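You operate a simulated robot arm through the tools that you are given. There is no shell and no other tool. Be economical: measure what you need, move in short steps, check, and stop when the job is done.

You run a simulated two-armed robot. Do the job below in one go: nothing can be reset, and whatever is moved stays where it is left.

JOB
File the blue film box in the FILM drawer and lock the chest.
Fine: shut the drawer.
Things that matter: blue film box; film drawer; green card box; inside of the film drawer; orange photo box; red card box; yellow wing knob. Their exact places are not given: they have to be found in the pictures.

It is judged by the outcome, as a careful person would: the job done as asked, and still so three seconds after it is handed in. It fails if anything else is knocked over, pushed out of place, dropped, spilled or broken.

ROBOT AND FRAMES
Two 7-joint arms with two-finger parallel grippers on one trunk, on a base that drives. Base frame: it is fixed to the floor where the robot stands at the start and does not move with it; the origin is under the middle of the robot, x ahead of it, y to its left, z up. Units: mm, rad, N and s.
The left shoulder is at the start at [85, 171, 1221], the right one opposite. With the tool pointing down near the work surface each hand reaches from about 100 to 540 mm from the robot's upright axis, wherever it stands, measured 20 degrees to its own side. Places, roughly: film drawer [700, 400, 600]; inside of the film drawer [800, 500, 600]; yellow wing knob [700, 0, 700]. Payload 4.4 kg a hand.
The tool frame of a hand sits at the grasp point between the pads (the TCP): z along the fingers, y along the line on which they close. The tips reach 23 mm beyond it. The gripper opens to 94 mm. The fingers are 38 mm wide and 10 mm thick; the gripper's body (54 by 96 mm) begins 39 mm behind the TCP.
Orientation is that of the tool frame in the base frame, as [roll, pitch, yaw] about the fixed x, y, z axes, in that order (R = Rz(yaw) Ry(pitch) Rx(roll)). With the fingers straight down and closing along the base's y, the tool's x points along the base's -x, its y along +y and its z along -z.

CONTROLS
- The arms move only by the tool servo_tool. It takes "left_plan", "right_plan" or both (then of equal length, played together; a hand with none holds still); each is a list of rows, each a list of 7 numbers: the shift along the tool's x, y, z in units of 200 mm (1.0 is 200 mm), then the turn, a rotation vector about the tool's x, y, z in units of 180 degrees (1.0 is 180 degrees), then the gripper command, from -1 (fully open) to 1 (shut), values between in proportion. In form: [[dx, dy, dz, wx, wy, wz, hand], ...]. A call has 1 to 8 rows; each row is the pose to reach, as a shift and turn from the pose commanded when the call began, along the tool's axes at that moment. A call with a number of a shift or a turn outside -1 to 1 is refused whole. A row lasts 0.2 s, in which the tool goes at most 50 mm and 0.15 rad; a call with a longer step from one row to the next is refused whole, and so is a gripper value outside its range. Where a pose cannot be reached the arm comes as near as it can. A force on the tool above 40 N (or 10 N above the force at the start of the call, whichever is more), or a blocked arm, ends the call early, and 0.2 s more pass. Each finger travels about 72 mm/s and halts on what it meets, pressing with about 27 N; the grip force reading is that of the motor and also rises with nothing between the fingers. The clock runs only during rows and for 0.2 s after the last one: add rows that repeat a pose to give the fingers time. The reply holds the time, the measured pose of the TCP, the force on the tool along the base axes, the opening and the grip force, in the units named above and with some noise, with the torque about the TCP (base axes, N m) and any sound that the robot's microphone picked up.
- Cameras (640 x 400 px; columns grow to the right, rows downward): "scene" is now at [174.1, 38.2, 1344.9]; the picture's right is [0.49, -0.87, 0.00], its down [-0.65, -0.37, -0.67] and it looks along [0.58, 0.33, -0.74] (base axes); focal length 265 px, centre (320, 200). "left" rides on the left gripper at [86, -16, -75] in its tool frame; the picture's right is [0.18, 0.98, 0.00], its down [-0.58, 0.11, -0.81] and it looks along [-0.79, 0.15, 0.59] (tool axes); focal length 243 px, centre (320, 200). "right" rides on the right gripper at [86, 16, -74] in its tool frame; the picture's right is [-0.18, 0.98, 0.00], its down [-0.58, -0.11, -0.81] and it looks along [-0.79, -0.15, 0.59] (tool axes); focal length 243 px, centre (320, 200).
- capture(camera): a new picture of that camera. No time passes.
- raise_lower(by): slides the trunk up (or, below 0, down) by that many mm; the arms and the scene camera ride with it, the base frame stays. It gives what a move gives, with no picture.
- drive_base(legs): drives the robot by 1 to 6 legs, each [ahead, left, turn to the left] in mm, mm and rad, along the robot's own axes; the way and the turn of a leg run together, so that a leg with both is an arc; at most 1500 mm and 3.142 rad a leg. The arms and the cameras ride along, it lands a little off, and it stops where it bumps. It gives what a move gives.
- aim_head(pan, tilt): turns the head with the scene camera to pan (to the left, within 1.396 rad either way) and tilt (down, from -0.506 to 1.204), counted from straight ahead of the robot. It gives what a move gives.
- locate(camera, pixels): for up to 12 pixels [column, row] of the newest picture of that camera ("zoom" is the newest enlarged one), the place [x, y, z] in the base frame of the surface seen there, good to about 2 mm. No time passes.
- zoom(camera, box): a new picture of the part [left, top, right, bottom] of that camera's present view, enlarged. No time passes.
- hand_in(): hands the job in; it is judged then, once.

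Keep the steps short. Do not move on a guess: measure, check each grasp and each placing, and mend mistakes. In all there are 80 turns and 58 pictures (those below and enlarged ones count). Leave the grippers open and the arms clear of the work at the hand-in unless told otherwise, and finish with a single line.

The tools are called after ">>>" by a JSON object that holds its "op" and its "data". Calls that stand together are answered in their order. servo_tool: Moves the arms, as the interface text tells. Its arguments: {"type":"object","properties":{"left_plan":{"type":"array","items":{"type":"array","items":{"type":"number"}}},"right_plan":{"type":"array","items":{"type":"array","items":{"type":"number"}}}},"required":[]} The other tools are called the same way: raise_lower (by) slides the trunk up or down; drive_base (legs) drives the base; aim_head (pan, tilt) turns the head that bears the scene camera; capture (camera) takes a picture; locate (camera, pixels) gives the place of the surface under pixels of a picture; zoom (camera, box) takes an enlarged picture of a part of a camera's view; hand_in () hands the job in.

At the start:

```text
time_s: 0.0
left_position: [421.2, 413.5, 1112.2]
left_tool_rot: [3.14, -0.001, 3.14]
left_ft_force: [0.3, 0.4, 0.2]
left_moment: [-0.02, 0.03, 0.0]
left_grip_width: 94.0
left_grasp_force: 0.0
right_position: [488.3, 26.5, 1096.6]
right_tool_rot: [-3.141, 0.001, 3.141]
right_ft_force: [-0.1, -0.1, -0.7]
right_moment: [-0.02, 0.01, 0.0]
right_grip_width: 94.0
right_grasp_force: 0.0
trunk travel left (down, up): [-232.0, 156.0]
robot x, y, heading: [2.3, -0.9, 0.001]
head pan, tilt: [0.515, 0.84]
```

scene: 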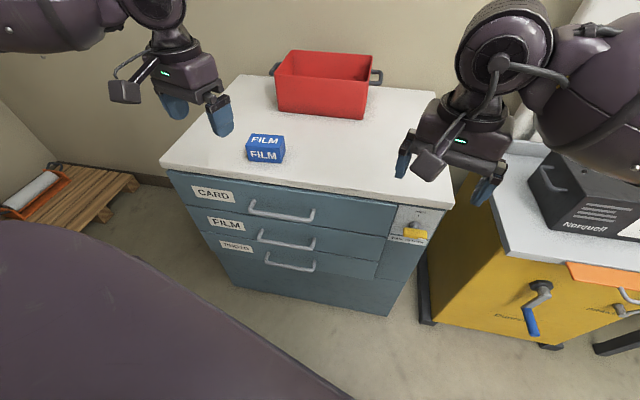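
right: 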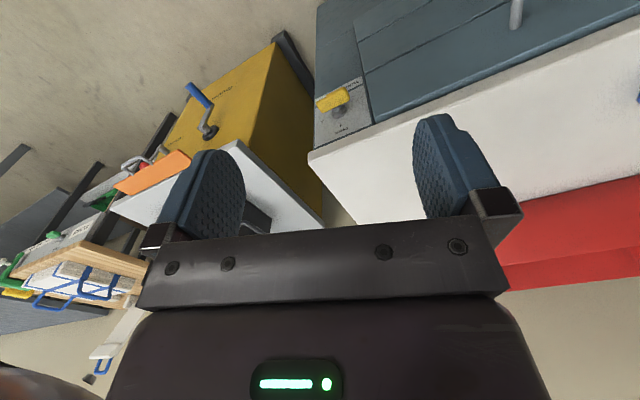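
left: 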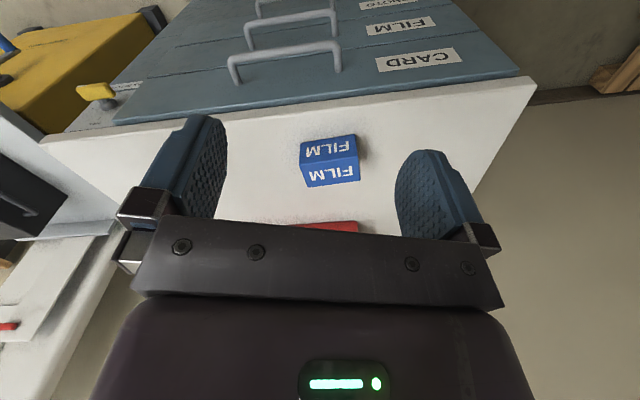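

The chest has three drawers (CARD, FILM, PHOTO), a yellow knob at about (415,232), and the blue box at (265,148). I'll enlarge the front and the knob, and locate the key points.

>>> {"op": "zoom", "data": {"camera": "scene", "box": [370, 190, 450, 250]}}

>>> {"op": "zoom", "data": {"camera": "scene", "box": [160, 120, 440, 300]}}

>>> {"op": "locate", "data": {"camera": "scene", "pixels": [[251, 205], [283, 219], [313, 216], [260, 236], [288, 248], [313, 245], [225, 223], [350, 255], [415, 232], [266, 140], [265, 156], [170, 168]]}}

```text
6.67 times, centred on (410, 220) of scene
```

zoom: 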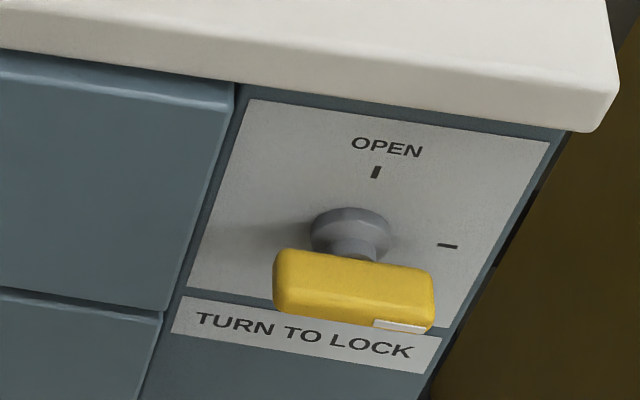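

```text
2.22 times, centred on (300, 210) of scene
```

zoom: 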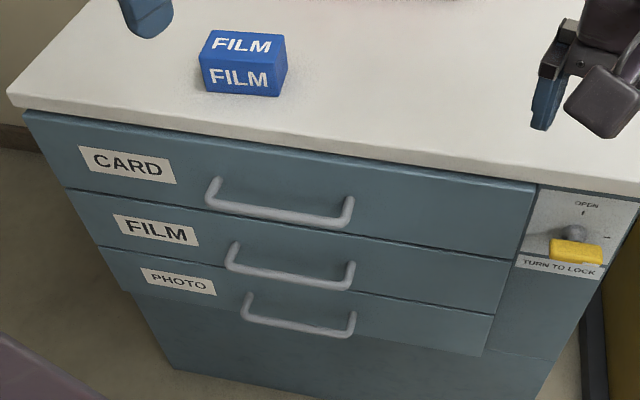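

```text
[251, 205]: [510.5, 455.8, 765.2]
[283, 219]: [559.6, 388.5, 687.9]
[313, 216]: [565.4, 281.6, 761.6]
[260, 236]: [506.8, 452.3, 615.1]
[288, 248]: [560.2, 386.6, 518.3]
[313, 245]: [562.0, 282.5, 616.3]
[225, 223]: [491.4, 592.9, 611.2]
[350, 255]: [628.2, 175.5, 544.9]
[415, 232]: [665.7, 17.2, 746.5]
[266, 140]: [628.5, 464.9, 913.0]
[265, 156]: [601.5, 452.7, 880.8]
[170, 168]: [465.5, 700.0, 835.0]
```

The face looks turned about 0.32 rad from my x axis. The knob's white mark points at the right tick rather than OPEN, so the chest may already be locked. I'll look closer with the right hand's camera and measure the counter, the box and the knob.

>>> {"op": "zoom", "data": {"camera": "right", "box": [290, 60, 390, 150]}}

>>> {"op": "zoom", "data": {"camera": "scene", "box": [225, 120, 305, 170]}}

>>> {"op": "locate", "data": {"camera": "scene", "pixels": [[405, 228], [423, 232], [408, 213], [422, 215], [246, 157], [282, 161], [285, 148], [251, 134], [284, 140], [300, 160], [405, 200], [440, 206]]}}

```text
4.44 times, centred on (340, 105) of right
```

zoom: 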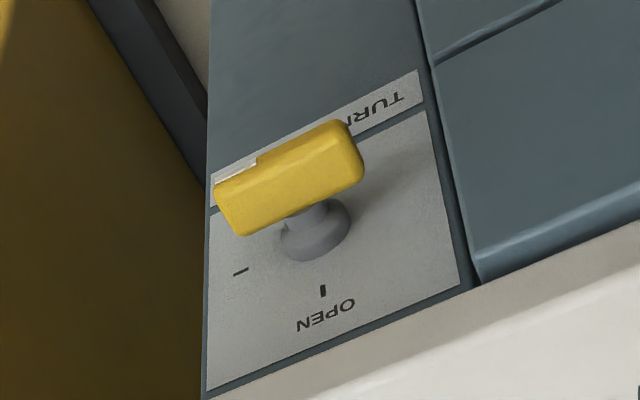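

```text
8.00 times, centred on (265, 145) of scene
```

zoom: 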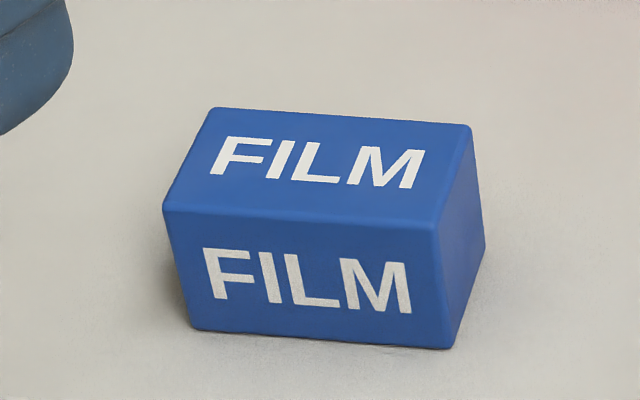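

```text
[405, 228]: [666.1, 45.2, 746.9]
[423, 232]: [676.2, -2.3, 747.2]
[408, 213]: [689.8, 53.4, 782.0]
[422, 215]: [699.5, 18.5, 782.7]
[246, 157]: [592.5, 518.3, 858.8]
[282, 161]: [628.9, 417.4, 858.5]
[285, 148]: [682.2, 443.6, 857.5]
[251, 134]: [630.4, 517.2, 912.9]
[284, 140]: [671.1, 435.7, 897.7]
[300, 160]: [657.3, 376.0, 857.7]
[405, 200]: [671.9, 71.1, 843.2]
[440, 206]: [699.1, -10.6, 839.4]
```

The box is 55 mm high and stands on the counter at z≈858. The chest front has yaw ≈0.317, with the drawer faces at 651 mm and the handle of FILM at z≈615. If I turn the robot to face the chest squarely, each hand lines up with its target, so I'll turn the base and the head.

>>> {"op": "drive_base", "data": {"legs": [[0, 0, 0.316]]}}

>>> {"op": "aim_head", "data": {"pan": 0.0, "tilt": 0.8}}

>>> {"op": "capture", "data": {"camera": "scene"}}

```text
time_s: 1.4
left_position: [275.7, 521.3, 1112.2]
left_tool_rot: [-3.141, 0.0, -2.837]
left_ft_force: [0.2, 0.6, 0.2]
left_moment: [-0.02, 0.0, 0.02]
left_grip_width: 93.9
left_grasp_force: 0.1
right_position: [457.5, 172.1, 1097.1]
right_tool_rot: [-3.14, -0.001, -2.836]
right_ft_force: [0.3, -0.4, 1.0]
right_moment: [-0.02, -0.02, -0.03]
right_grip_width: 94.0
right_grasp_force: 0.1
trunk travel left (down, up): [-232.0, 156.0]
robot x, y, heading: [1.1, -1.1, 0.308]
head pan, tilt: [0.515, 0.84]
```

```text
time_s: 2.3
left_position: [277.0, 520.2, 1113.1]
left_tool_rot: [3.141, 0.0, -2.836]
left_ft_force: [0.5, 0.6, 1.2]
left_moment: [0.02, 0.01, -0.04]
left_grip_width: 93.9
left_grasp_force: 0.0
right_position: [457.7, 172.6, 1097.6]
right_tool_rot: [3.14, 0.0, -2.838]
right_ft_force: [-0.7, 0.1, -0.6]
right_moment: [0.0, -0.01, 0.0]
right_grip_width: 93.8
right_grasp_force: 0.0
trunk travel left (down, up): [-232.0, 156.0]
robot x, y, heading: [-2.6, -3.5, 0.311]
head pan, tilt: [0.0, 0.799]
```

```text
50 pictures are left
```

scene: 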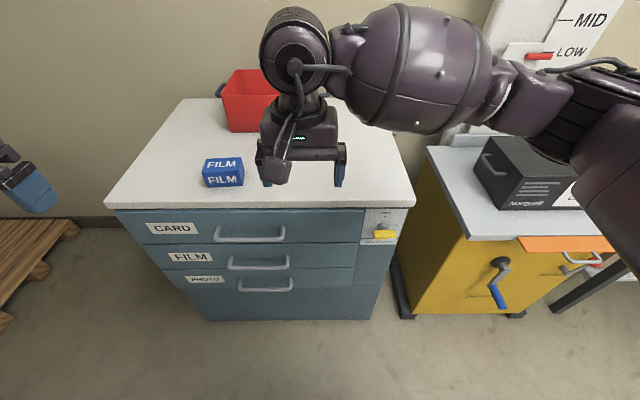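

Facing the chest now (heading 0.311). FILM's handle is at (258,263) and the knob at (384,234). I'll turn both hands to point at the chest while they're high and clear: left towards the handle column, right towards the knob column. First half of the turn.

>>> {"op": "servo_tool", "data": {"left_plan": [[0, -0.125, 0, 0.02406, -0.02406, -0.02406, -1], [0, -0.25, 0, 0.04811, -0.04811, -0.04811, -1], [0, -0.375, 0, 0.07217, -0.07217, -0.07217, -1], [0, -0.5, 0, 0.09623, -0.09623, -0.09623, -1], [0, -0.625, 0, 0.12028, -0.12028, -0.12028, -1], [0, -0.75, 0, 0.14434, -0.14434, -0.14434, -1], [0, -0.875, 0, 0.16839, -0.16839, -0.16839, -1], [0, -1, 0, 0.19245, -0.19245, -0.19245, -1]], "right_plan": [[0.02, -0.125, 0, -0.02406, -0.02406, 0.02406, -1], [0.04, -0.25, 0, -0.04811, -0.04811, 0.04811, -1], [0.06, -0.375, 0, -0.07217, -0.07217, 0.07217, -1], [0.08, -0.5, 0, -0.09623, -0.09623, 0.09623, -1], [0.1, -0.625, 0, -0.12028, -0.12028, 0.12028, -1], [0.12, -0.75, 0, -0.14434, -0.14434, 0.14434, -1], [0.14, -0.875, 0, -0.16839, -0.16839, 0.16839, -1], [0.15, -1, 0, -0.19245, -0.19245, 0.19245, -1]]}}

>>> {"op": "servo_tool", "data": {"left_plan": [[0, 0, 0, 0.02406, -0.02406, -0.02406, -1], [0, 0, 0, 0.04811, -0.04811, -0.04811, -1], [0, 0, 0, 0.07217, -0.07217, -0.07217, -1], [0, 0, 0, 0.09623, -0.09623, -0.09623, -1], [0, 0, 0, 0.12028, -0.12028, -0.12028, -1], [0, 0, 0, 0.14434, -0.14434, -0.14434, -1], [0, 0, 0, 0.16839, -0.16839, -0.16839, -1], [0, 0, 0, 0.19245, -0.19245, -0.19245, -1]], "right_plan": [[0, 0, 0, -0.02406, -0.02406, 0.02406, -1], [0, 0, 0, -0.04811, -0.04811, 0.04811, -1], [0, 0, 0, -0.07217, -0.07217, 0.07217, -1], [0, 0, 0, -0.09623, -0.09623, 0.09623, -1], [0, 0, 0, -0.12028, -0.12028, 0.12028, -1], [0, 0, 0, -0.14434, -0.14434, 0.14434, -1], [0, 0, 0, -0.16839, -0.16839, 0.16839, -1], [0, 0, 0, -0.19245, -0.19245, 0.19245, -1]]}}

```text
time_s: 4.3
left_position: [393.1, 326.0, 1191.3]
left_tool_rot: [-2.192, 0.479, -2.053]
left_ft_force: [0.0, -0.5, -0.1]
left_moment: [0.01, 0.0, 0.01]
left_grip_width: 93.9
left_grasp_force: 0.1
left hand out of reach, approached as far as the arm can: row 5, 6, 7, 8
right_position: [517.7, -19.0, 1090.9]
right_tool_rot: [2.364, 0.344, 2.662]
right_ft_force: [0.2, -0.4, 0.4]
right_moment: [0.02, 0.01, 0.04]
right_grip_width: 94.0
right_grasp_force: 0.1
right hand out of reach, approached as far as the arm can: row 7, 8
trunk travel left (down, up): [-232.0, 156.0]
robot x, y, heading: [-0.8, -2.7, 0.311]
head pan, tilt: [0.0, 0.799]
stopped in row 8 (left hand): the arm was blocked; the commanded pose is now the measured one
```

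```text
time_s: 5.9
left_position: [384.9, 364.1, 1373.8]
left_tool_rot: [-1.553, 0.199, -1.431]
left_ft_force: [0.3, -0.2, 0.7]
left_moment: [0.0, 0.0, 0.02]
left_grip_width: 93.9
left_grasp_force: 0.0
left hand out of reach, approached as far as the arm can: row 1, 2, 3, 4, 5, 6, 7
right_position: [549.5, -82.8, 1070.9]
right_tool_rot: [1.667, 0.33, 2.013]
right_ft_force: [0.3, -0.6, -0.1]
right_moment: [0.01, -0.02, 0.02]
right_grip_width: 93.9
right_grasp_force: 0.1
right hand out of reach, approached as far as the arm can: row 1, 2, 3, 4, 5, 6, 7
trunk travel left (down, up): [-232.0, 156.0]
robot x, y, heading: [2.2, -2.8, 0.309]
head pan, tilt: [0.0, 0.799]
stopped in row 7 (right hand): the arm was blocked; the commanded pose is now the measured one
```

Both hands nearly reached the wanted orientation but drifted at their limits. I'll check with a picture before moving on.

>>> {"op": "capture", "data": {"camera": "scene"}}

```text
49 pictures are left
```

scene: 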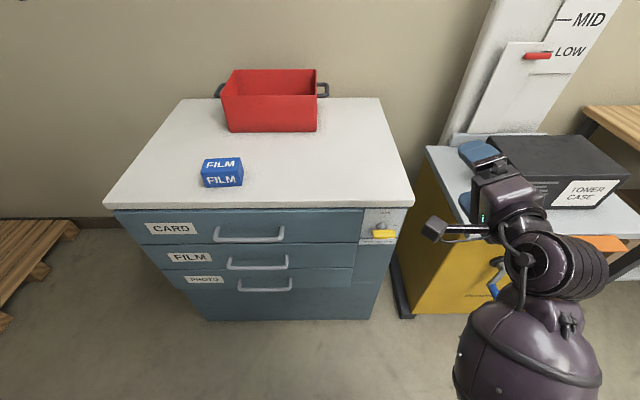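

The right hand is clear, and both orientations are within about 0.3 rad of what I want. I'll correct them and bring both hands down in front of the chest, with room to spare.

>>> {"op": "servo_tool", "data": {"left_plan": [[0.082, 0.16, -0.023, -0.0023, -0.0112, -0.0126, -1], [0.164, 0.32, -0.047, -0.0045, -0.0224, -0.0251, -1], [0.246, 0.48, -0.07, -0.0068, -0.0336, -0.0377, -1], [0.328, 0.64, -0.094, -0.009, -0.0448, -0.0502, -1], [0.41, 0.8, -0.117, -0.0113, -0.056, -0.0628, -1]], "right_plan": [[0.095, -0.094, 0.02, -0.0047, -0.0071, 0.0213, -1], [0.19, -0.188, 0.04, -0.0094, -0.0142, 0.0426, -1], [0.284, -0.282, 0.06, -0.0142, -0.0212, 0.064, -1], [0.379, -0.376, 0.08, -0.0189, -0.0283, 0.0853, -1], [0.474, -0.47, 0.0985, -0.0236, -0.0354, 0.1066, -1]]}}

```text
time_s: 7.1
left_position: [358.4, 398.8, 1386.5]
left_tool_rot: [-1.634, 0.076, -1.281]
left_ft_force: [-0.1, -0.5, -0.6]
left_moment: [-0.02, 0.04, -0.01]
left_grip_width: 94.0
left_grasp_force: 0.1
left hand out of reach, approached as far as the arm can: row 1, 2, 3, 4, 5
right_position: [540.7, -32.9, 954.4]
right_tool_rot: [1.553, 0.09, 1.918]
right_ft_force: [0.4, 0.4, 0.4]
right_moment: [0.02, 0.01, 0.02]
right_grip_width: 94.1
right_grasp_force: 0.0
trunk travel left (down, up): [-232.0, 156.0]
robot x, y, heading: [1.6, -0.2, 0.306]
head pan, tilt: [0.0, 0.799]
```

The right hand is in place at [541,-33,954], pointing at the chest. The left hand hit a limit, so I'll deal with it later. Next I'll lower the right hand to knob height, straighten it, and look through its camera.

>>> {"op": "servo_tool", "data": {"right_plan": [[0.027, -0.199, -0.003, 0, -0.002, 0.0057, -1], [0.054, -0.398, -0.006, 0, -0.004, 0.0114, -1], [0.081, -0.597, -0.01, 0, -0.006, 0.0172, -1], [0.108, -0.796, -0.013, 0, -0.008, 0.0229, -1], [0.135, -0.995, -0.017, 0, -0.01, 0.0286, -1], [0.135, -0.995, -0.017, 0, -0.01, 0.0286, -1]]}}

>>> {"op": "capture", "data": {"camera": "right"}}

>>> {"op": "capture", "data": {"camera": "scene"}}

```text
time_s: 8.5
left_position: [358.1, 398.6, 1387.3]
left_tool_rot: [-1.629, 0.077, -1.279]
left_ft_force: [-0.3, -0.4, -0.2]
left_moment: [0.01, -0.01, 0.02]
left_grip_width: 94.1
left_grasp_force: 0.1
right_position: [523.9, -1.0, 753.2]
right_tool_rot: [1.572, -0.089, 1.854]
right_ft_force: [-0.3, -0.5, 0.3]
right_moment: [-0.02, 0.04, 0.04]
right_grip_width: 93.6
right_grasp_force: 0.1
trunk travel left (down, up): [-232.0, 156.0]
robot x, y, heading: [-0.8, -3.0, 0.305]
head pan, tilt: [0.0, 0.799]
```

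```text
48 pictures are left
```

right: 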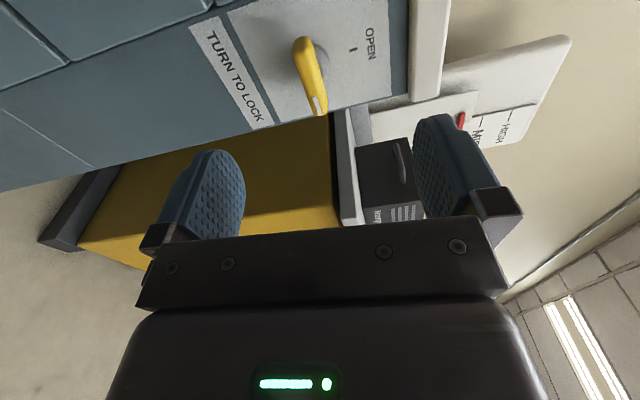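

```text
47 pictures are left
```

scene: 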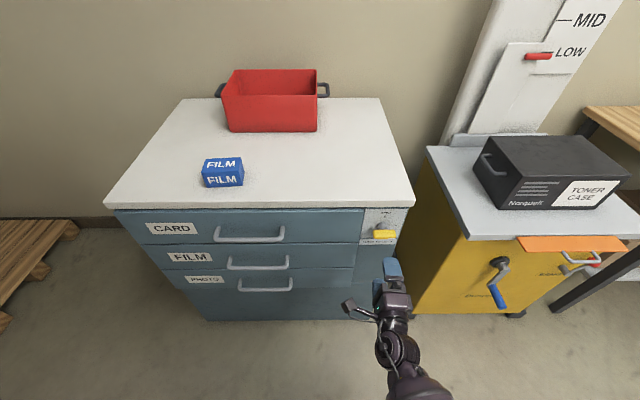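

The knob is at (310,75) in the right camera, pointing at the unlabelled tick, i.e. locked. I'll measure its parts and the panel.

>>> {"op": "zoom", "data": {"camera": "right", "box": [260, 20, 380, 130]}}

>>> {"op": "locate", "data": {"camera": "right", "pixels": [[297, 42], [306, 60], [316, 85], [320, 108], [299, 80], [320, 60], [350, 90], [270, 80], [353, 49], [405, 60], [240, 95], [200, 110]]}}

>>> {"op": "locate", "data": {"camera": "scene", "pixels": [[216, 229], [250, 240], [285, 239], [230, 260], [260, 269], [289, 265], [241, 283], [265, 291], [292, 288], [250, 255], [374, 233], [394, 237]]}}

```text
3.64 times, centred on (320, 75) of right
```

zoom: 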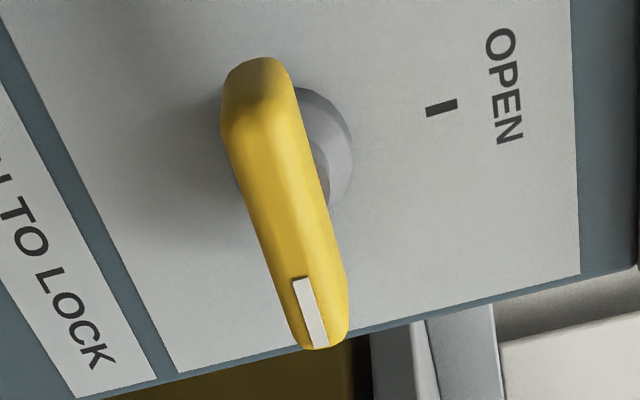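

```text
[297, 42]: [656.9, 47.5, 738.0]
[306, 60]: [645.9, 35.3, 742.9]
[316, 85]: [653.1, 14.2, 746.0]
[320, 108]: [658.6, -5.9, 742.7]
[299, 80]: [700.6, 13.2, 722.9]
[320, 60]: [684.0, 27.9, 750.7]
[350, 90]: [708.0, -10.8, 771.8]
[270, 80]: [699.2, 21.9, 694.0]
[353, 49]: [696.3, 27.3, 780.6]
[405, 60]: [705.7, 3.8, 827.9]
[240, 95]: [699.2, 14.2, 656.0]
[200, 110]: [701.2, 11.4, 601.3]
```

```text
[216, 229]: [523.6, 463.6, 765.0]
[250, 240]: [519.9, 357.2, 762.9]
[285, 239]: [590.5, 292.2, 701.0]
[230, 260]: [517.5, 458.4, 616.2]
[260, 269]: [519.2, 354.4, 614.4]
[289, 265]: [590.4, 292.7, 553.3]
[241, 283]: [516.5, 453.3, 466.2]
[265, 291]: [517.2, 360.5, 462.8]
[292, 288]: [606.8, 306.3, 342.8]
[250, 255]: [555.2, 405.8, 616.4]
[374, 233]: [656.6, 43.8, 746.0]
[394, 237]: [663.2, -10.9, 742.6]
```

Wing front is at about n=625 in the chest frame (base [653,14]), with its centre at z≈741 and the OPEN tick directly above. I'll straighten the hand and advance most of the way.

>>> {"op": "servo_tool", "data": {"right_plan": [[-0.034, -0.02, 0.13, 0, 0.0035, -0.0094, -1], [-0.067, -0.038, 0.27, 0, 0.007, -0.0189, -1], [-0.101, -0.057, 0.4, 0, 0.0105, -0.0283, -1], [-0.101, -0.057, 0.4, 0, 0.0105, -0.0283, -1]]}}

>>> {"op": "capture", "data": {"camera": "right"}}

```text
time_s: 9.5
left_position: [357.9, 398.8, 1387.0]
left_tool_rot: [-1.631, 0.079, -1.28]
left_ft_force: [-0.1, -0.8, 0.2]
left_moment: [-0.02, 0.0, -0.01]
left_grip_width: 94.2
left_grasp_force: 0.0
right_position: [605.5, 4.0, 739.3]
right_tool_rot: [1.57, 0.002, 1.886]
right_ft_force: [0.6, 0.3, 0.6]
right_moment: [0.01, 0.01, 0.0]
right_grip_width: 93.9
right_grasp_force: 0.1
trunk travel left (down, up): [-232.0, 156.0]
robot x, y, heading: [2.3, -0.5, 0.302]
head pan, tilt: [0.0, 0.799]
```

```text
45 pictures are left
```

right: 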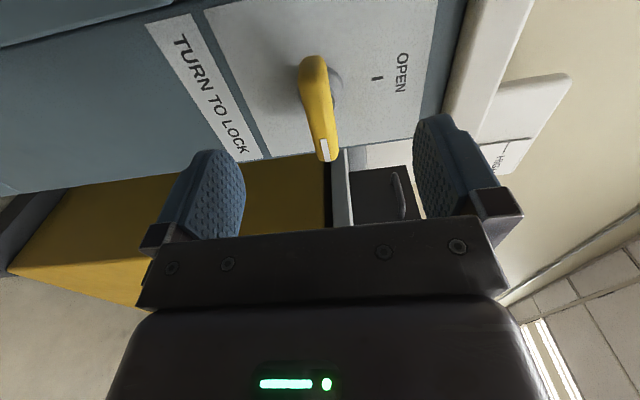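

Straight and centred on the wing (n=577, t=184, z=739). I'll advance 47 mm, then close.

>>> {"op": "servo_tool", "data": {"right_plan": [[-0.006, 0.003, 0.12, 0, 0, 0, -1], [-0.012, 0.006, 0.235, 0, 0, 0, -1], [-0.012, 0.006, 0.235, 0, 0, 0, 0], [-0.012, 0.006, 0.235, 0, 0, 0, 0.5], [-0.012, 0.006, 0.235, 0, 0, 0, 1], [-0.012, 0.006, 0.235, 0, 0, 0, 1], [-0.012, 0.006, 0.235, 0, 0, 0, 1], [-0.012, 0.006, 0.235, 0, 0, 0, 1]]}}

>>> {"op": "capture", "data": {"camera": "right"}}

```text
time_s: 11.3
left_position: [358.3, 398.8, 1386.6]
left_tool_rot: [-1.631, 0.078, -1.279]
left_ft_force: [-0.4, -0.5, -0.1]
left_moment: [-0.02, -0.04, 0.02]
left_grip_width: 94.4
left_grasp_force: 0.0
right_position: [651.8, 16.4, 740.2]
right_tool_rot: [1.569, 0.002, 1.886]
right_ft_force: [2.6, -0.1, 5.4]
right_moment: [-0.13, 0.29, -0.23]
right_grip_width: 15.9
right_grasp_force: 45.1
trunk travel left (down, up): [-232.0, 156.0]
robot x, y, heading: [1.8, 3.1, 0.308]
head pan, tilt: [0.0, 0.799]
```

```text
44 pictures are left
```

right: 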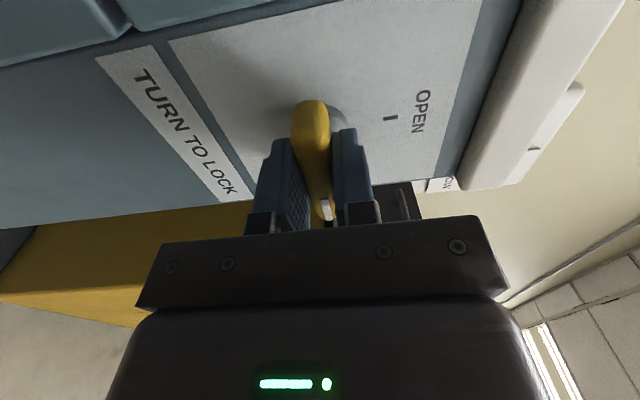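

The wing is gripped (15.9 mm, 45 N). Next I'll turn it anticlockwise towards OPEN, in small steps.

>>> {"op": "servo_tool", "data": {"right_plan": [[0, 0, 0, 0, 0, -0.04, 1], [0, 0, 0, 0, 0, -0.08, 1], [0, 0, 0, 0, 0, -0.12, 1], [0, 0, 0, 0, 0, -0.16, 1], [0, 0, 0, 0, 0, -0.2, 1], [0, 0, 0, 0, 0, -0.24, 1], [0, 0, 0, 0, 0, -0.28, 1]]}}

```text
time_s: 12.9
left_position: [362.1, 397.7, 1387.6]
left_tool_rot: [-1.633, 0.079, -1.279]
left_ft_force: [-0.6, -0.4, -0.5]
left_moment: [0.02, -0.01, 0.03]
left_grip_width: 94.1
left_grasp_force: 0.0
right_position: [651.1, 15.7, 737.9]
right_tool_rot: [1.572, 0.881, 1.888]
right_ft_force: [35.1, -2.7, -6.4]
right_moment: [0.12, -0.23, 0.28]
right_grip_width: 16.0
right_grasp_force: 45.0
trunk travel left (down, up): [-232.0, 156.0]
robot x, y, heading: [1.2, -1.6, 0.311]
head pan, tilt: [0.0, 0.799]
```

Turned 50° with a firm grip. There's a 35 N pull towards the chest, so I'll ease 3 mm forward and go on to OPEN.

>>> {"op": "servo_tool", "data": {"right_plan": [[0, 0, 0.01, 0, 0, -0.04, 1], [0, 0, 0.015, 0, 0, -0.08, 1], [0, 0, 0.015, 0, 0, -0.12, 1], [0, 0, 0.015, 0, 0, -0.16, 1], [0, 0, 0.015, 0, 0, -0.2, 1], [0, 0, 0.015, 0, 0, -0.22, 1], [0, 0, 0.015, 0, 0, -0.22, 1]]}}

>>> {"op": "capture", "data": {"camera": "right"}}

```text
time_s: 13.6
left_position: [355.6, 397.0, 1388.2]
left_tool_rot: [-1.632, 0.078, -1.28]
left_ft_force: [0.0, 0.2, 0.8]
left_moment: [0.01, 0.0, -0.01]
left_grip_width: 94.1
left_grasp_force: 0.0
right_position: [651.4, 15.0, 736.9]
right_tool_rot: [1.532, 1.14, 1.879]
right_ft_force: [-22.0, 1.4, 13.4]
right_moment: [0.17, -0.76, -1.37]
right_grip_width: 16.2
right_grasp_force: 45.1
right hand out of reach, approached as far as the arm can: row 2, 3
trunk travel left (down, up): [-232.0, 156.0]
robot x, y, heading: [-3.0, 1.6, 0.308]
head pan, tilt: [0.0, 0.799]
stopped in row 3 (right hand): the force on the tool passed its limit at 60 N (the readings are from after the stop); the commanded pose is now the measured one
```

```text
43 pictures are left
```

right: 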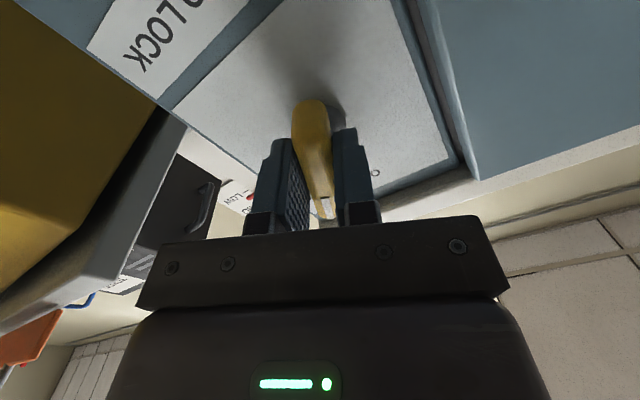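

The wrist ran into its limit at 65°; the wing is still held. I'll let go, back off 100 mm, and try a lower trunk for a better wrist posture.

>>> {"op": "servo_tool", "data": {"right_plan": [[0, 0, 0, 0, 0, 0, 0], [0, 0, 0, 0, 0, 0, -1], [0, 0, 0, 0, 0, 0, -1], [0, 0, -0.2, 0, 0, 0, -1], [0, 0, -0.4, 0, 0, 0, -1], [0, 0, -0.55, 0, 0, 0, -1]]}}

>>> {"op": "raise_lower", "data": {"by": -150}}

>>> {"op": "capture", "data": {"camera": "scene"}}

```text
time_s: 15.0
left_position: [356.7, 399.4, 1385.9]
left_tool_rot: [-1.632, 0.077, -1.279]
left_ft_force: [-0.6, 0.4, 0.9]
left_moment: [0.02, -0.01, 0.02]
left_grip_width: 94.3
left_grasp_force: 0.0
right_position: [547.8, -24.5, 734.7]
right_tool_rot: [1.547, 1.134, 1.896]
right_ft_force: [1.0, -0.1, 0.3]
right_moment: [0.01, 0.0, 0.03]
right_grip_width: 93.9
right_grasp_force: 0.1
right hand out of reach, approached as far as the arm can: row 6
trunk travel left (down, up): [-232.0, 156.0]
robot x, y, heading: [-3.0, 1.7, 0.308]
head pan, tilt: [0.0, 0.799]
```

```text
time_s: 16.4
left_position: [475.0, 438.7, 1102.2]
left_tool_rot: [-2.017, 0.065, -1.31]
left_ft_force: [-1.4, -0.3, 0.7]
left_moment: [0.01, 0.02, -0.02]
left_grip_width: 94.1
left_grasp_force: 0.0
right_position: [527.3, -37.9, 639.8]
right_tool_rot: [1.507, 1.115, 1.852]
right_ft_force: [0.1, -0.2, 0.6]
right_moment: [-0.02, 0.03, -0.05]
right_grip_width: 93.8
right_grasp_force: 0.0
trunk travel left (down, up): [-107.0, 282.0]
robot x, y, heading: [3.5, 0.5, 0.307]
head pan, tilt: [0.0, 0.799]
stopped: the arm was blocked; the commanded pose is now the measured one
```

```text
42 pictures are left
```

scene: 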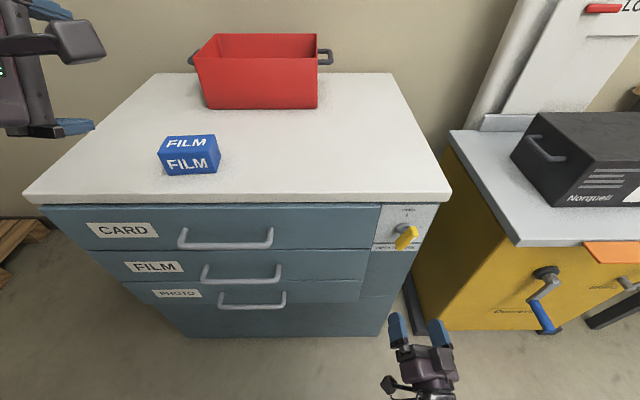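

The trunk came down about 125 mm and stopped. The wing sits at roughly 60–65° from horizontal. I'll bring the right hand back to knob height and test whether the full OPEN orientation (fingers closing sideways) can be reached now.

>>> {"op": "servo_tool", "data": {"right_plan": [[-0.084, 0.053, 0.044, 0.002, 0.0014, -0.029, -1], [-0.168, 0.106, 0.087, 0.004, 0.0028, -0.058, -1], [-0.252, 0.16, 0.131, 0.006, 0.0042, -0.087, -1], [-0.336, 0.213, 0.174, 0.008, 0.0056, -0.116, -1], [-0.42, 0.266, 0.218, 0.0099, 0.007, -0.145, -1], [-0.42, 0.266, 0.218, 0.0099, 0.007, -0.145, -1]]}}

```text
time_s: 17.8
left_position: [479.3, 437.5, 1103.3]
left_tool_rot: [-2.017, 0.066, -1.31]
left_ft_force: [-0.3, 0.1, 0.1]
left_moment: [0.02, 0.0, 0.03]
left_grip_width: 94.0
left_grasp_force: 0.2
right_position: [622.3, -162.4, 754.5]
right_tool_rot: [1.902, 1.502, 2.28]
right_ft_force: [0.5, -0.5, -0.5]
right_moment: [-0.01, 0.0, -0.02]
right_grip_width: 94.2
right_grasp_force: 0.0
right hand out of reach, approached as far as the arm can: row 1, 2, 3, 4, 5, 6
trunk travel left (down, up): [-107.0, 282.0]
robot x, y, heading: [-0.0, -0.2, 0.31]
head pan, tilt: [0.0, 0.799]
```

Orientation is reachable, but only about 160 mm further to the right. So I'll drive the base 160 mm to the left, which brings this hand in front of the knob (it stays about 60 mm clear of it).

>>> {"op": "drive_base", "data": {"legs": [[0, 160, 0.007]]}}

>>> {"op": "capture", "data": {"camera": "right"}}

>>> {"op": "capture", "data": {"camera": "scene"}}

```text
time_s: 19.8
left_position: [426.0, 592.8, 1103.1]
left_tool_rot: [-2.017, 0.069, -1.299]
left_ft_force: [-0.3, -0.6, -0.2]
left_moment: [0.02, 0.02, 0.0]
left_grip_width: 94.1
left_grasp_force: 0.1
right_position: [574.0, -4.7, 755.0]
right_tool_rot: [1.89, 1.502, 2.275]
right_ft_force: [0.1, 0.4, 1.3]
right_moment: [0.03, -0.01, 0.0]
right_grip_width: 94.0
right_grasp_force: 0.0
trunk travel left (down, up): [-107.0, 282.0]
robot x, y, heading: [-50.8, 153.5, 0.319]
head pan, tilt: [0.0, 0.799]
```

```text
41 pictures are left
```

right: 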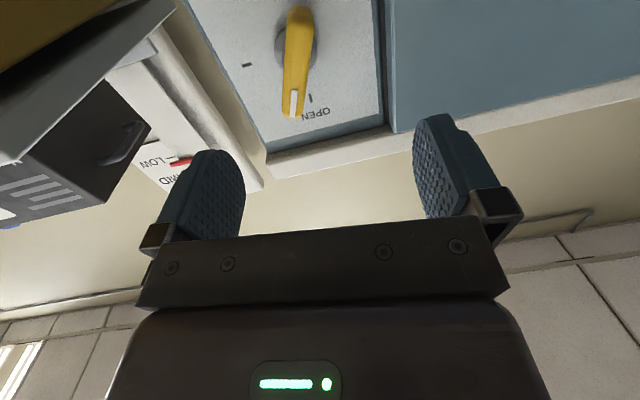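

```text
40 pictures are left
```

scene: 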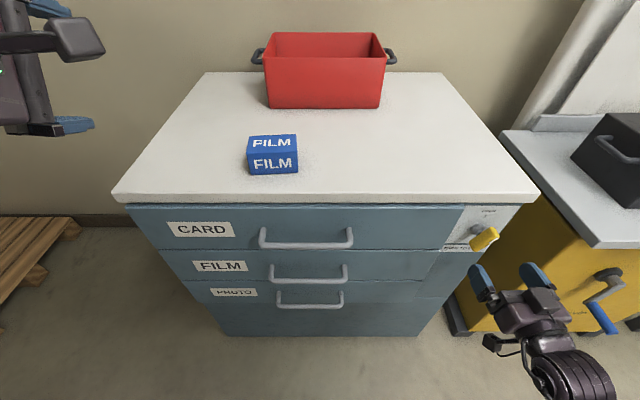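

The hand is in front of the knob now, fingers closing sideways, with the wing at about 65°. I'll match the hand to the wing's angle and come to 45 mm in front of the wing.

>>> {"op": "servo_tool", "data": {"right_plan": [[0.023, -0.013, 0.06, 0.0066, -0.004, 0.039, -1], [0.046, -0.027, 0.12, 0.013, -0.008, 0.079, -1], [0.069, -0.04, 0.179, 0.0197, -0.0122, 0.118, -1], [0.069, -0.04, 0.179, 0.0197, -0.0122, 0.118, -1]]}}

>>> {"op": "capture", "data": {"camera": "right"}}

```text
time_s: 20.8
left_position: [424.9, 592.9, 1103.3]
left_tool_rot: [-2.015, 0.07, -1.298]
left_ft_force: [-0.8, 0.5, 0.4]
left_moment: [0.02, -0.06, 0.0]
left_grip_width: 93.8
left_grasp_force: 0.0
right_position: [610.0, 0.7, 739.7]
right_tool_rot: [1.569, 1.133, 1.887]
right_ft_force: [-0.4, -0.4, 0.2]
right_moment: [-0.02, 0.0, 0.01]
right_grip_width: 94.0
right_grasp_force: 0.0
trunk travel left (down, up): [-107.0, 282.0]
robot x, y, heading: [-47.2, 154.1, 0.315]
head pan, tilt: [0.0, 0.799]
```

```text
39 pictures are left
```

right: 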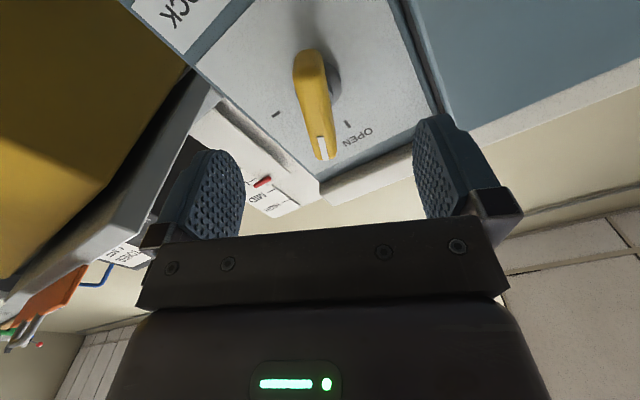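

Same picture as the earlier aligned approach. I'll advance 44 mm and close.

>>> {"op": "servo_tool", "data": {"right_plan": [[0, 0, 0.11, 0, 0, 0, -1], [0, 0, 0.22, 0, 0, 0, -1], [0, 0, 0.22, 0, 0, 0, 0], [0, 0, 0.22, 0, 0, 0, 0.5], [0, 0, 0.22, 0, 0, 0, 1], [0, 0, 0.22, 0, 0, 0, 1], [0, 0, 0.22, 0, 0, 0, 1], [0, 0, 0.22, 0, 0, 0, 1]]}}

>>> {"op": "servo_tool", "data": {"right_plan": [[0, 0, 0, 0, 0, -0.04, 1], [0, 0, 0, 0, 0, -0.08, 1], [0, 0, 0, 0, 0, -0.11, 1], [0, 0, 0, 0, 0, -0.14, 1], [0, 0, 0, 0, 0, -0.14, 1]]}}

>>> {"op": "capture", "data": {"camera": "right"}}

```text
time_s: 22.6
left_position: [426.0, 592.6, 1102.8]
left_tool_rot: [-2.018, 0.07, -1.298]
left_ft_force: [-0.3, 0.1, 0.1]
left_moment: [-0.04, -0.02, 0.01]
left_grip_width: 93.9
left_grasp_force: 0.1
right_position: [650.3, 13.4, 740.0]
right_tool_rot: [1.571, 1.135, 1.89]
right_ft_force: [4.1, -4.0, -1.5]
right_moment: [-0.18, 0.49, 0.14]
right_grip_width: 15.7
right_grasp_force: 44.7
trunk travel left (down, up): [-107.0, 282.0]
robot x, y, heading: [-51.6, 154.8, 0.321]
head pan, tilt: [0.0, 0.799]
```

```text
time_s: 23.5
left_position: [423.5, 594.1, 1104.2]
left_tool_rot: [-2.016, 0.068, -1.296]
left_ft_force: [-0.2, -1.1, 0.3]
left_moment: [0.01, 0.0, 0.01]
left_grip_width: 93.8
left_grasp_force: 0.1
right_position: [651.5, 12.6, 738.9]
right_tool_rot: [1.621, 1.462, 1.965]
right_ft_force: [-4.4, 8.2, -1.2]
right_moment: [-0.19, 0.7, -0.84]
right_grip_width: 16.3
right_grasp_force: 45.0
right hand out of reach, approached as far as the arm can: row 3, 4
trunk travel left (down, up): [-107.0, 282.0]
robot x, y, heading: [-51.2, 152.3, 0.318]
head pan, tilt: [0.0, 0.799]
stopped in row 4 (right hand): the force on the tool passed its limit at 59 N (the readings are from after the stop); the commanded pose is now the measured one
```

```text
38 pictures are left
```

right: 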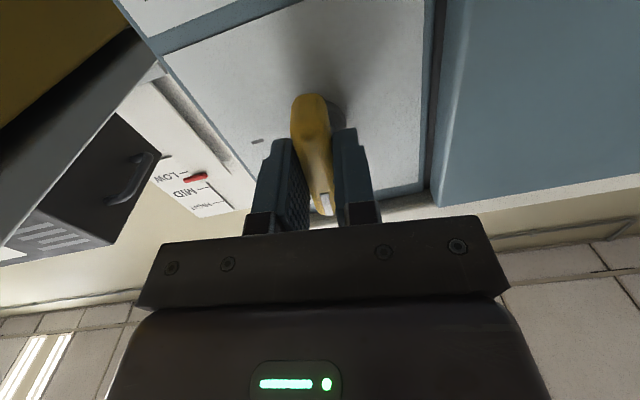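

The wing is at 84° now. I'll release and back off, then look at where the mark points.

>>> {"op": "servo_tool", "data": {"right_plan": [[0, 0, 0, 0, 0, 0, 0], [0, 0, 0, 0, 0, 0, -1], [0, 0, 0, 0, 0, 0, -1], [0, 0, -0.2, 0, 0, 0, -1], [0, 0, -0.4, 0, 0, 0, -1]]}}

>>> {"op": "zoom", "data": {"camera": "scene", "box": [430, 190, 540, 270]}}

>>> {"op": "zoom", "data": {"camera": "right", "box": [200, 0, 400, 130]}}

```text
time_s: 24.7
left_position: [422.8, 594.0, 1103.2]
left_tool_rot: [-2.014, 0.069, -1.297]
left_ft_force: [-0.3, 0.6, 0.2]
left_moment: [-0.02, 0.03, -0.04]
left_grip_width: 94.1
left_grasp_force: 0.1
right_position: [577.1, -13.7, 741.8]
right_tool_rot: [1.597, 1.464, 1.94]
right_ft_force: [0.0, 0.2, -0.5]
right_moment: [-0.01, 0.03, -0.01]
right_grip_width: 93.8
right_grasp_force: 0.0
trunk travel left (down, up): [-107.0, 282.0]
robot x, y, heading: [-49.1, 151.6, 0.323]
head pan, tilt: [0.0, 0.799]
```

```text
5.00 times, centred on (485, 230) of scene
```

zoom: 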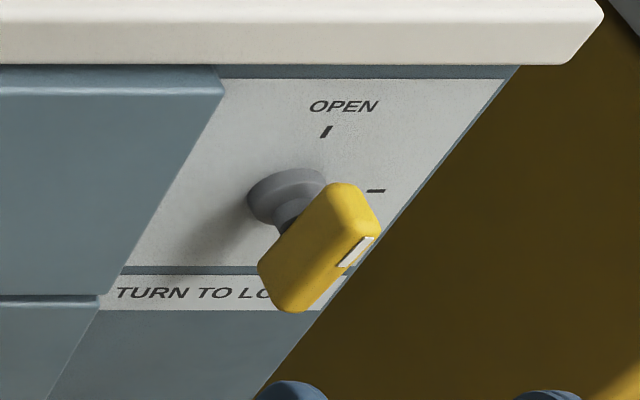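

```text
3.08 times, centred on (300, 65) of right
```

zoom: 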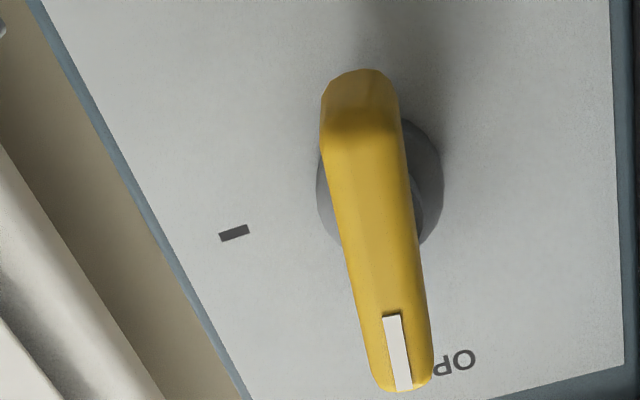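

The mark sits about 6° short of OPEN. I'll finish with a nudge: fingers partly open (36 mm), straddling the top end of the wing, then pushed left.

>>> {"op": "servo_tool", "data": {"right_plan": [[-0.09, 0.012, 0.1, 0, 0, 0, -0.3], [-0.18, 0.0235, 0.2, 0, 0, 0, 0.234], [-0.18, 0.0235, 0.28, 0, 0, 0, 0.234], [-0.181, 0.02, 0.28, 0, 0, 0, 0.234], [-0.181, 0.02, 0.35, 0, 0, 0, 0.234], [-0.181, 0.02, 0.418, 0, 0, 0, 0.234], [-0.181, 0.02, 0.418, 0, 0, 0, 0.234]]}}

>>> {"op": "capture", "data": {"camera": "right"}}

```text
time_s: 26.3
left_position: [424.5, 593.8, 1103.2]
left_tool_rot: [-2.016, 0.067, -1.297]
left_ft_force: [1.2, -0.4, 0.4]
left_moment: [-0.01, 0.01, 0.0]
left_grip_width: 93.9
left_grasp_force: 0.0
right_position: [656.3, 13.3, 777.8]
right_tool_rot: [1.607, 1.465, 1.949]
right_ft_force: [0.0, 0.7, -0.1]
right_moment: [-0.02, 0.01, 0.02]
right_grip_width: 36.1
right_grasp_force: 0.0
trunk travel left (down, up): [-107.0, 282.0]
robot x, y, heading: [-49.7, 152.0, 0.317]
head pan, tilt: [0.0, 0.799]
```

```text
35 pictures are left
```

right: 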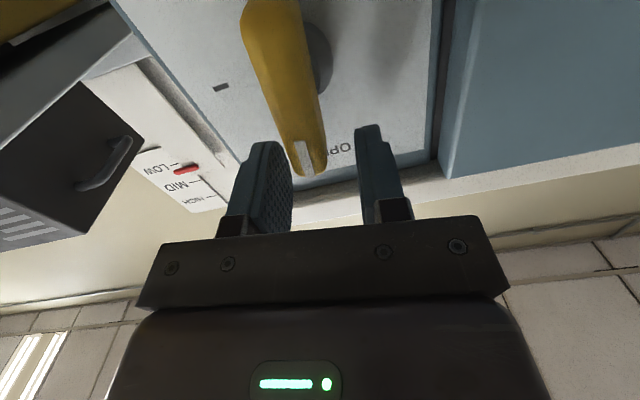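

The fingers straddle the top of the wing. Now I'll push left 14 mm in small steps, then a little more.

>>> {"op": "servo_tool", "data": {"right_plan": [[0.004, 0.03, 0, 0, 0, 0, 0.234], [0.006, 0.05, 0, 0, 0, 0, 0.234], [0.007, 0.06, 0, 0, 0, 0, 0.234], [0.008, 0.07, 0, 0, 0, 0, 0.234], [0.008, 0.075, 0, 0, 0, 0, 0.234]]}}

>>> {"op": "capture", "data": {"camera": "right"}}

```text
time_s: 27.5
left_position: [424.9, 594.9, 1103.8]
left_tool_rot: [-2.017, 0.069, -1.298]
left_ft_force: [-0.2, 0.0, 0.0]
left_moment: [0.0, 0.04, -0.01]
left_grip_width: 94.1
left_grasp_force: 0.0
right_position: [652.7, 20.3, 777.0]
right_tool_rot: [1.609, 1.459, 1.961]
right_ft_force: [1.1, -2.0, 1.2]
right_moment: [-0.04, -0.04, -0.03]
right_grip_width: 36.8
right_grasp_force: 1.0
right hand out of reach, approached as far as the arm can: row 4, 5
trunk travel left (down, up): [-107.0, 282.0]
robot x, y, heading: [-47.9, 149.0, 0.313]
head pan, tilt: [0.0, 0.799]
```

```text
34 pictures are left
```

right: 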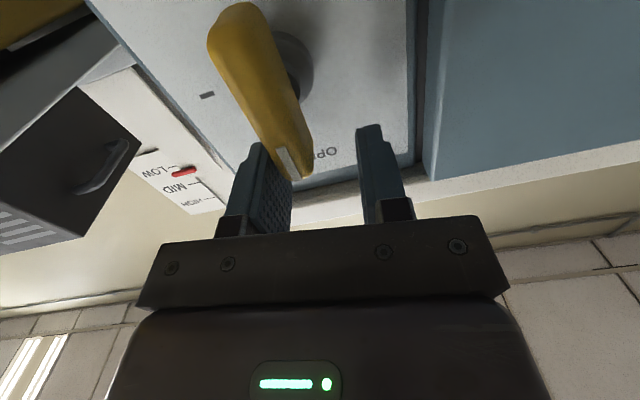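

It touches now, but the arm ran out of leftward reach. Relaxing the roll by 9° gives the wrist room and also pushes the lower finger edge left, so I'll do that with another 8 mm left.

>>> {"op": "servo_tool", "data": {"right_plan": [[0, 0.01, 0, 0, 0, 0.025, 0.234], [0, 0.02, 0, 0, 0, 0.05, 0.234], [0.004, 0.03, 0, 0, 0, 0.05, 0.234], [0.006, 0.04, 0, 0, 0, 0.05, 0.234], [0.006, 0.04, 0, 0, 0, 0.05, 0.234]]}}

>>> {"op": "capture", "data": {"camera": "right"}}

```text
time_s: 28.7
left_position: [424.4, 592.2, 1104.1]
left_tool_rot: [-2.017, 0.071, -1.297]
left_ft_force: [-0.2, 0.3, 0.2]
left_moment: [0.01, 0.0, 0.02]
left_grip_width: 94.1
left_grasp_force: 0.0
right_position: [650.7, 24.1, 777.5]
right_tool_rot: [1.569, 1.308, 1.907]
right_ft_force: [14.8, -32.3, 12.1]
right_moment: [-0.92, -0.77, -0.81]
right_grip_width: 49.3
right_grasp_force: 15.6
trunk travel left (down, up): [-107.0, 282.0]
robot x, y, heading: [-46.6, 150.8, 0.321]
head pan, tilt: [0.0, 0.799]
```

```text
33 pictures are left
```

right: 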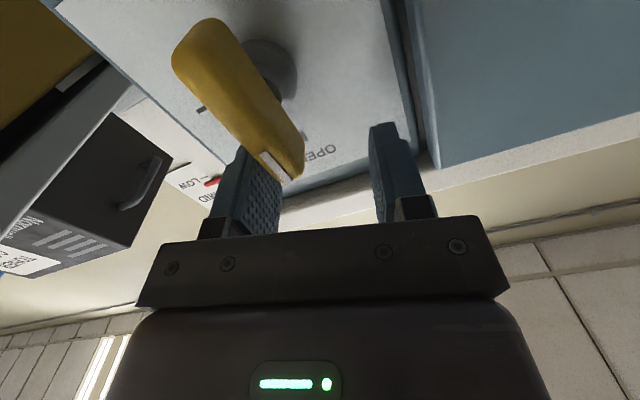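

Now 35 N of resistance, so the wing is probably against its stop. I'll back off and check the angle.

>>> {"op": "servo_tool", "data": {"right_plan": [[0, -0.04, 0, 0, 0, 0, 0.1], [0, -0.05, 0, 0, 0, 0, -0.3], [0, -0.05, -0.2, 0, 0, 0, -1], [0, -0.05, -0.4, 0, 0, 0, -1], [0, -0.05, -0.6, 0, 0, 0, -1]]}}

>>> {"op": "zoom", "data": {"camera": "right", "box": [200, 0, 420, 140]}}

>>> {"op": "zoom", "data": {"camera": "scene", "box": [430, 190, 540, 270]}}

```text
time_s: 29.9
left_position: [423.8, 594.0, 1103.0]
left_tool_rot: [-2.015, 0.067, -1.296]
left_ft_force: [0.8, 0.1, -1.2]
left_moment: [0.02, 0.0, -0.01]
left_grip_width: 94.1
left_grasp_force: 0.0
right_position: [543.1, -19.4, 775.5]
right_tool_rot: [1.581, 1.308, 1.924]
right_ft_force: [-0.6, -0.1, -0.6]
right_moment: [0.01, 0.01, 0.01]
right_grip_width: 93.8
right_grasp_force: 0.1
trunk travel left (down, up): [-107.0, 282.0]
robot x, y, heading: [-48.2, 152.6, 0.322]
head pan, tilt: [0.0, 0.799]
```

```text
2.86 times, centred on (310, 70) of right
```

zoom: 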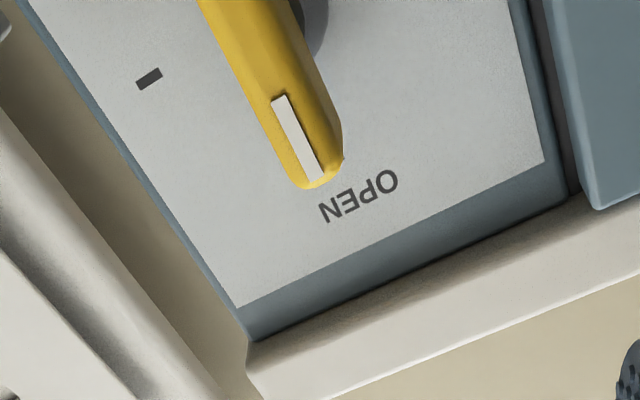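

```text
5.00 times, centred on (485, 230) of scene
```

zoom: 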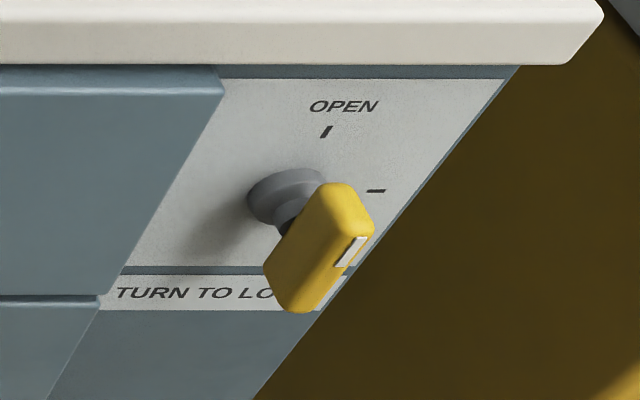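

The wing moved a little. I'll measure its angle from points along its front edge and mark.

>>> {"op": "locate", "data": {"camera": "zoom", "pixels": [[360, 238], [340, 265], [350, 250], [325, 285], [310, 303], [326, 131], [376, 191], [310, 172]]}}

```text
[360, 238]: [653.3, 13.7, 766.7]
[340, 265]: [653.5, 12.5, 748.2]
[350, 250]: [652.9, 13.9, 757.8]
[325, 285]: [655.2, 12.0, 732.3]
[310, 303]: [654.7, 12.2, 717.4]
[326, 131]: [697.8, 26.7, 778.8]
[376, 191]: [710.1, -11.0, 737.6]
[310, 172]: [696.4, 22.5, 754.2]
```

The wing's edge is vertical now (t=190 at the top, 192 at the bottom, in line with the OPEN tick). The knob is OPEN. For the FILM handle (bar at n≈609, z≈612, t≈-183) the left arm mirrors the right arm's good pose when the base is 160 mm back to the right. I'll drive back there.

>>> {"op": "drive_base", "data": {"legs": [[0, -160, 0]]}}

```text
time_s: 31.9
left_position: [472.6, 445.6, 1102.4]
left_tool_rot: [-2.017, 0.07, -1.296]
left_ft_force: [-0.3, -0.3, -0.2]
left_moment: [0.0, 0.01, 0.0]
left_grip_width: 93.7
left_grasp_force: 0.1
right_position: [592.3, -168.3, 775.5]
right_tool_rot: [1.586, 1.308, 1.926]
right_ft_force: [0.4, 0.0, -1.1]
right_moment: [0.01, 0.02, -0.02]
right_grip_width: 94.2
right_grasp_force: 0.1
trunk travel left (down, up): [-107.0, 282.0]
robot x, y, heading: [-0.7, -0.2, 0.32]
head pan, tilt: [0.0, 0.799]
```

Now the left hand: level it out and bring it down in front of the chest, well clear of it.

>>> {"op": "servo_tool", "data": {"left_plan": [[0.044, 0.165, -0.019, 0.0236, -0.0013, -0.0042, -1], [0.088, 0.331, -0.038, 0.0472, -0.0026, -0.0083, -1], [0.133, 0.496, -0.057, 0.0708, -0.004, -0.0125, -1], [0.177, 0.661, -0.075, 0.0943, -0.0053, -0.0167, -1], [0.221, 0.827, -0.094, 0.1179, -0.0066, -0.0208, -1], [0.265, 0.992, -0.113, 0.1415, -0.0079, -0.025, -1], [0.265, 0.992, -0.113, 0.1415, -0.0079, -0.025, -1]]}}

```text
time_s: 33.5
left_position: [506.7, 362.7, 1185.6]
left_tool_rot: [-1.616, 0.126, -1.25]
left_ft_force: [-1.0, 0.0, -0.1]
left_moment: [0.04, 0.01, -0.03]
left_grip_width: 94.1
left_grasp_force: 0.1
left hand out of reach, approached as far as the arm can: row 1, 2, 3, 4, 5, 6, 7
right_position: [591.9, -167.3, 776.5]
right_tool_rot: [1.581, 1.308, 1.923]
right_ft_force: [0.0, 0.0, -0.1]
right_moment: [-0.02, 0.04, -0.03]
right_grip_width: 94.0
right_grasp_force: 0.1
trunk travel left (down, up): [-107.0, 282.0]
robot x, y, heading: [1.7, 1.3, 0.321]
head pan, tilt: [0.0, 0.799]
```

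Leveled, the left arm is pinned too high, so it's in a bad elbow posture. I'll turn the hand back to pointing down while drawing it back and outward, then lower it and level it again when low.

>>> {"op": "servo_tool", "data": {"left_plan": [[-0.06, 0, -0.1, -0.02406, 0.02406, 0.02406, -1], [-0.12, 0, -0.2, -0.04811, 0.04811, 0.04811, -1], [-0.18, 0, -0.3, -0.07217, 0.07217, 0.07217, -1], [-0.24, 0, -0.4, -0.09623, 0.09623, 0.09623, -1], [-0.3, 0, -0.5, -0.12028, 0.12028, 0.12028, -1], [-0.36, 0, -0.6, -0.14434, 0.14434, 0.14434, -1], [-0.42, 0, -0.7, -0.16839, 0.16839, 0.16839, -1], [-0.48, 0, -0.8, -0.19245, 0.19245, 0.19245, -1]]}}

>>> {"op": "servo_tool", "data": {"left_plan": [[0, 0, 0, -0.02406, 0.02406, 0.02406, -1], [0, 0, 0, -0.04811, 0.04811, 0.04811, -1], [0, 0, 0, -0.07217, 0.07217, 0.07217, -1], [0, 0, 0, -0.09623, 0.09623, 0.09623, -1], [0, 0, 0, -0.12028, 0.12028, 0.12028, -1], [0, 0, 0, -0.14434, 0.14434, 0.14434, -1], [0, 0, 0, -0.16839, 0.16839, 0.16839, -1], [0, 0, 0, -0.19245, 0.19245, 0.19245, -1]]}}

```text
time_s: 35.3
left_position: [327.4, 396.2, 1200.0]
left_tool_rot: [-2.494, 0.393, -2.088]
left_ft_force: [0.4, 0.1, 0.8]
left_moment: [-0.01, 0.01, -0.02]
left_grip_width: 94.0
left_grasp_force: 0.1
left hand out of reach, approached as far as the arm can: row 1, 2, 3, 4, 5, 6, 7
right_position: [590.9, -168.5, 776.1]
right_tool_rot: [1.585, 1.307, 1.926]
right_ft_force: [0.5, 0.4, -0.8]
right_moment: [0.0, 0.01, 0.02]
right_grip_width: 93.9
right_grasp_force: 0.0
trunk travel left (down, up): [-107.0, 282.0]
robot x, y, heading: [1.4, 0.2, 0.314]
head pan, tilt: [0.0, 0.799]
```

```text
time_s: 37.1
left_position: [327.4, 393.7, 1198.8]
left_tool_rot: [3.011, -0.049, -2.819]
left_ft_force: [0.5, -0.1, 1.1]
left_moment: [0.01, 0.0, 0.01]
left_grip_width: 93.8
left_grasp_force: 0.1
right_position: [593.3, -169.2, 773.8]
right_tool_rot: [1.586, 1.307, 1.926]
right_ft_force: [-1.0, -0.3, 0.1]
right_moment: [-0.02, -0.02, 0.02]
right_grip_width: 94.0
right_grasp_force: 0.0
trunk travel left (down, up): [-107.0, 282.0]
robot x, y, heading: [-1.6, 3.0, 0.323]
head pan, tilt: [0.0, 0.799]
```

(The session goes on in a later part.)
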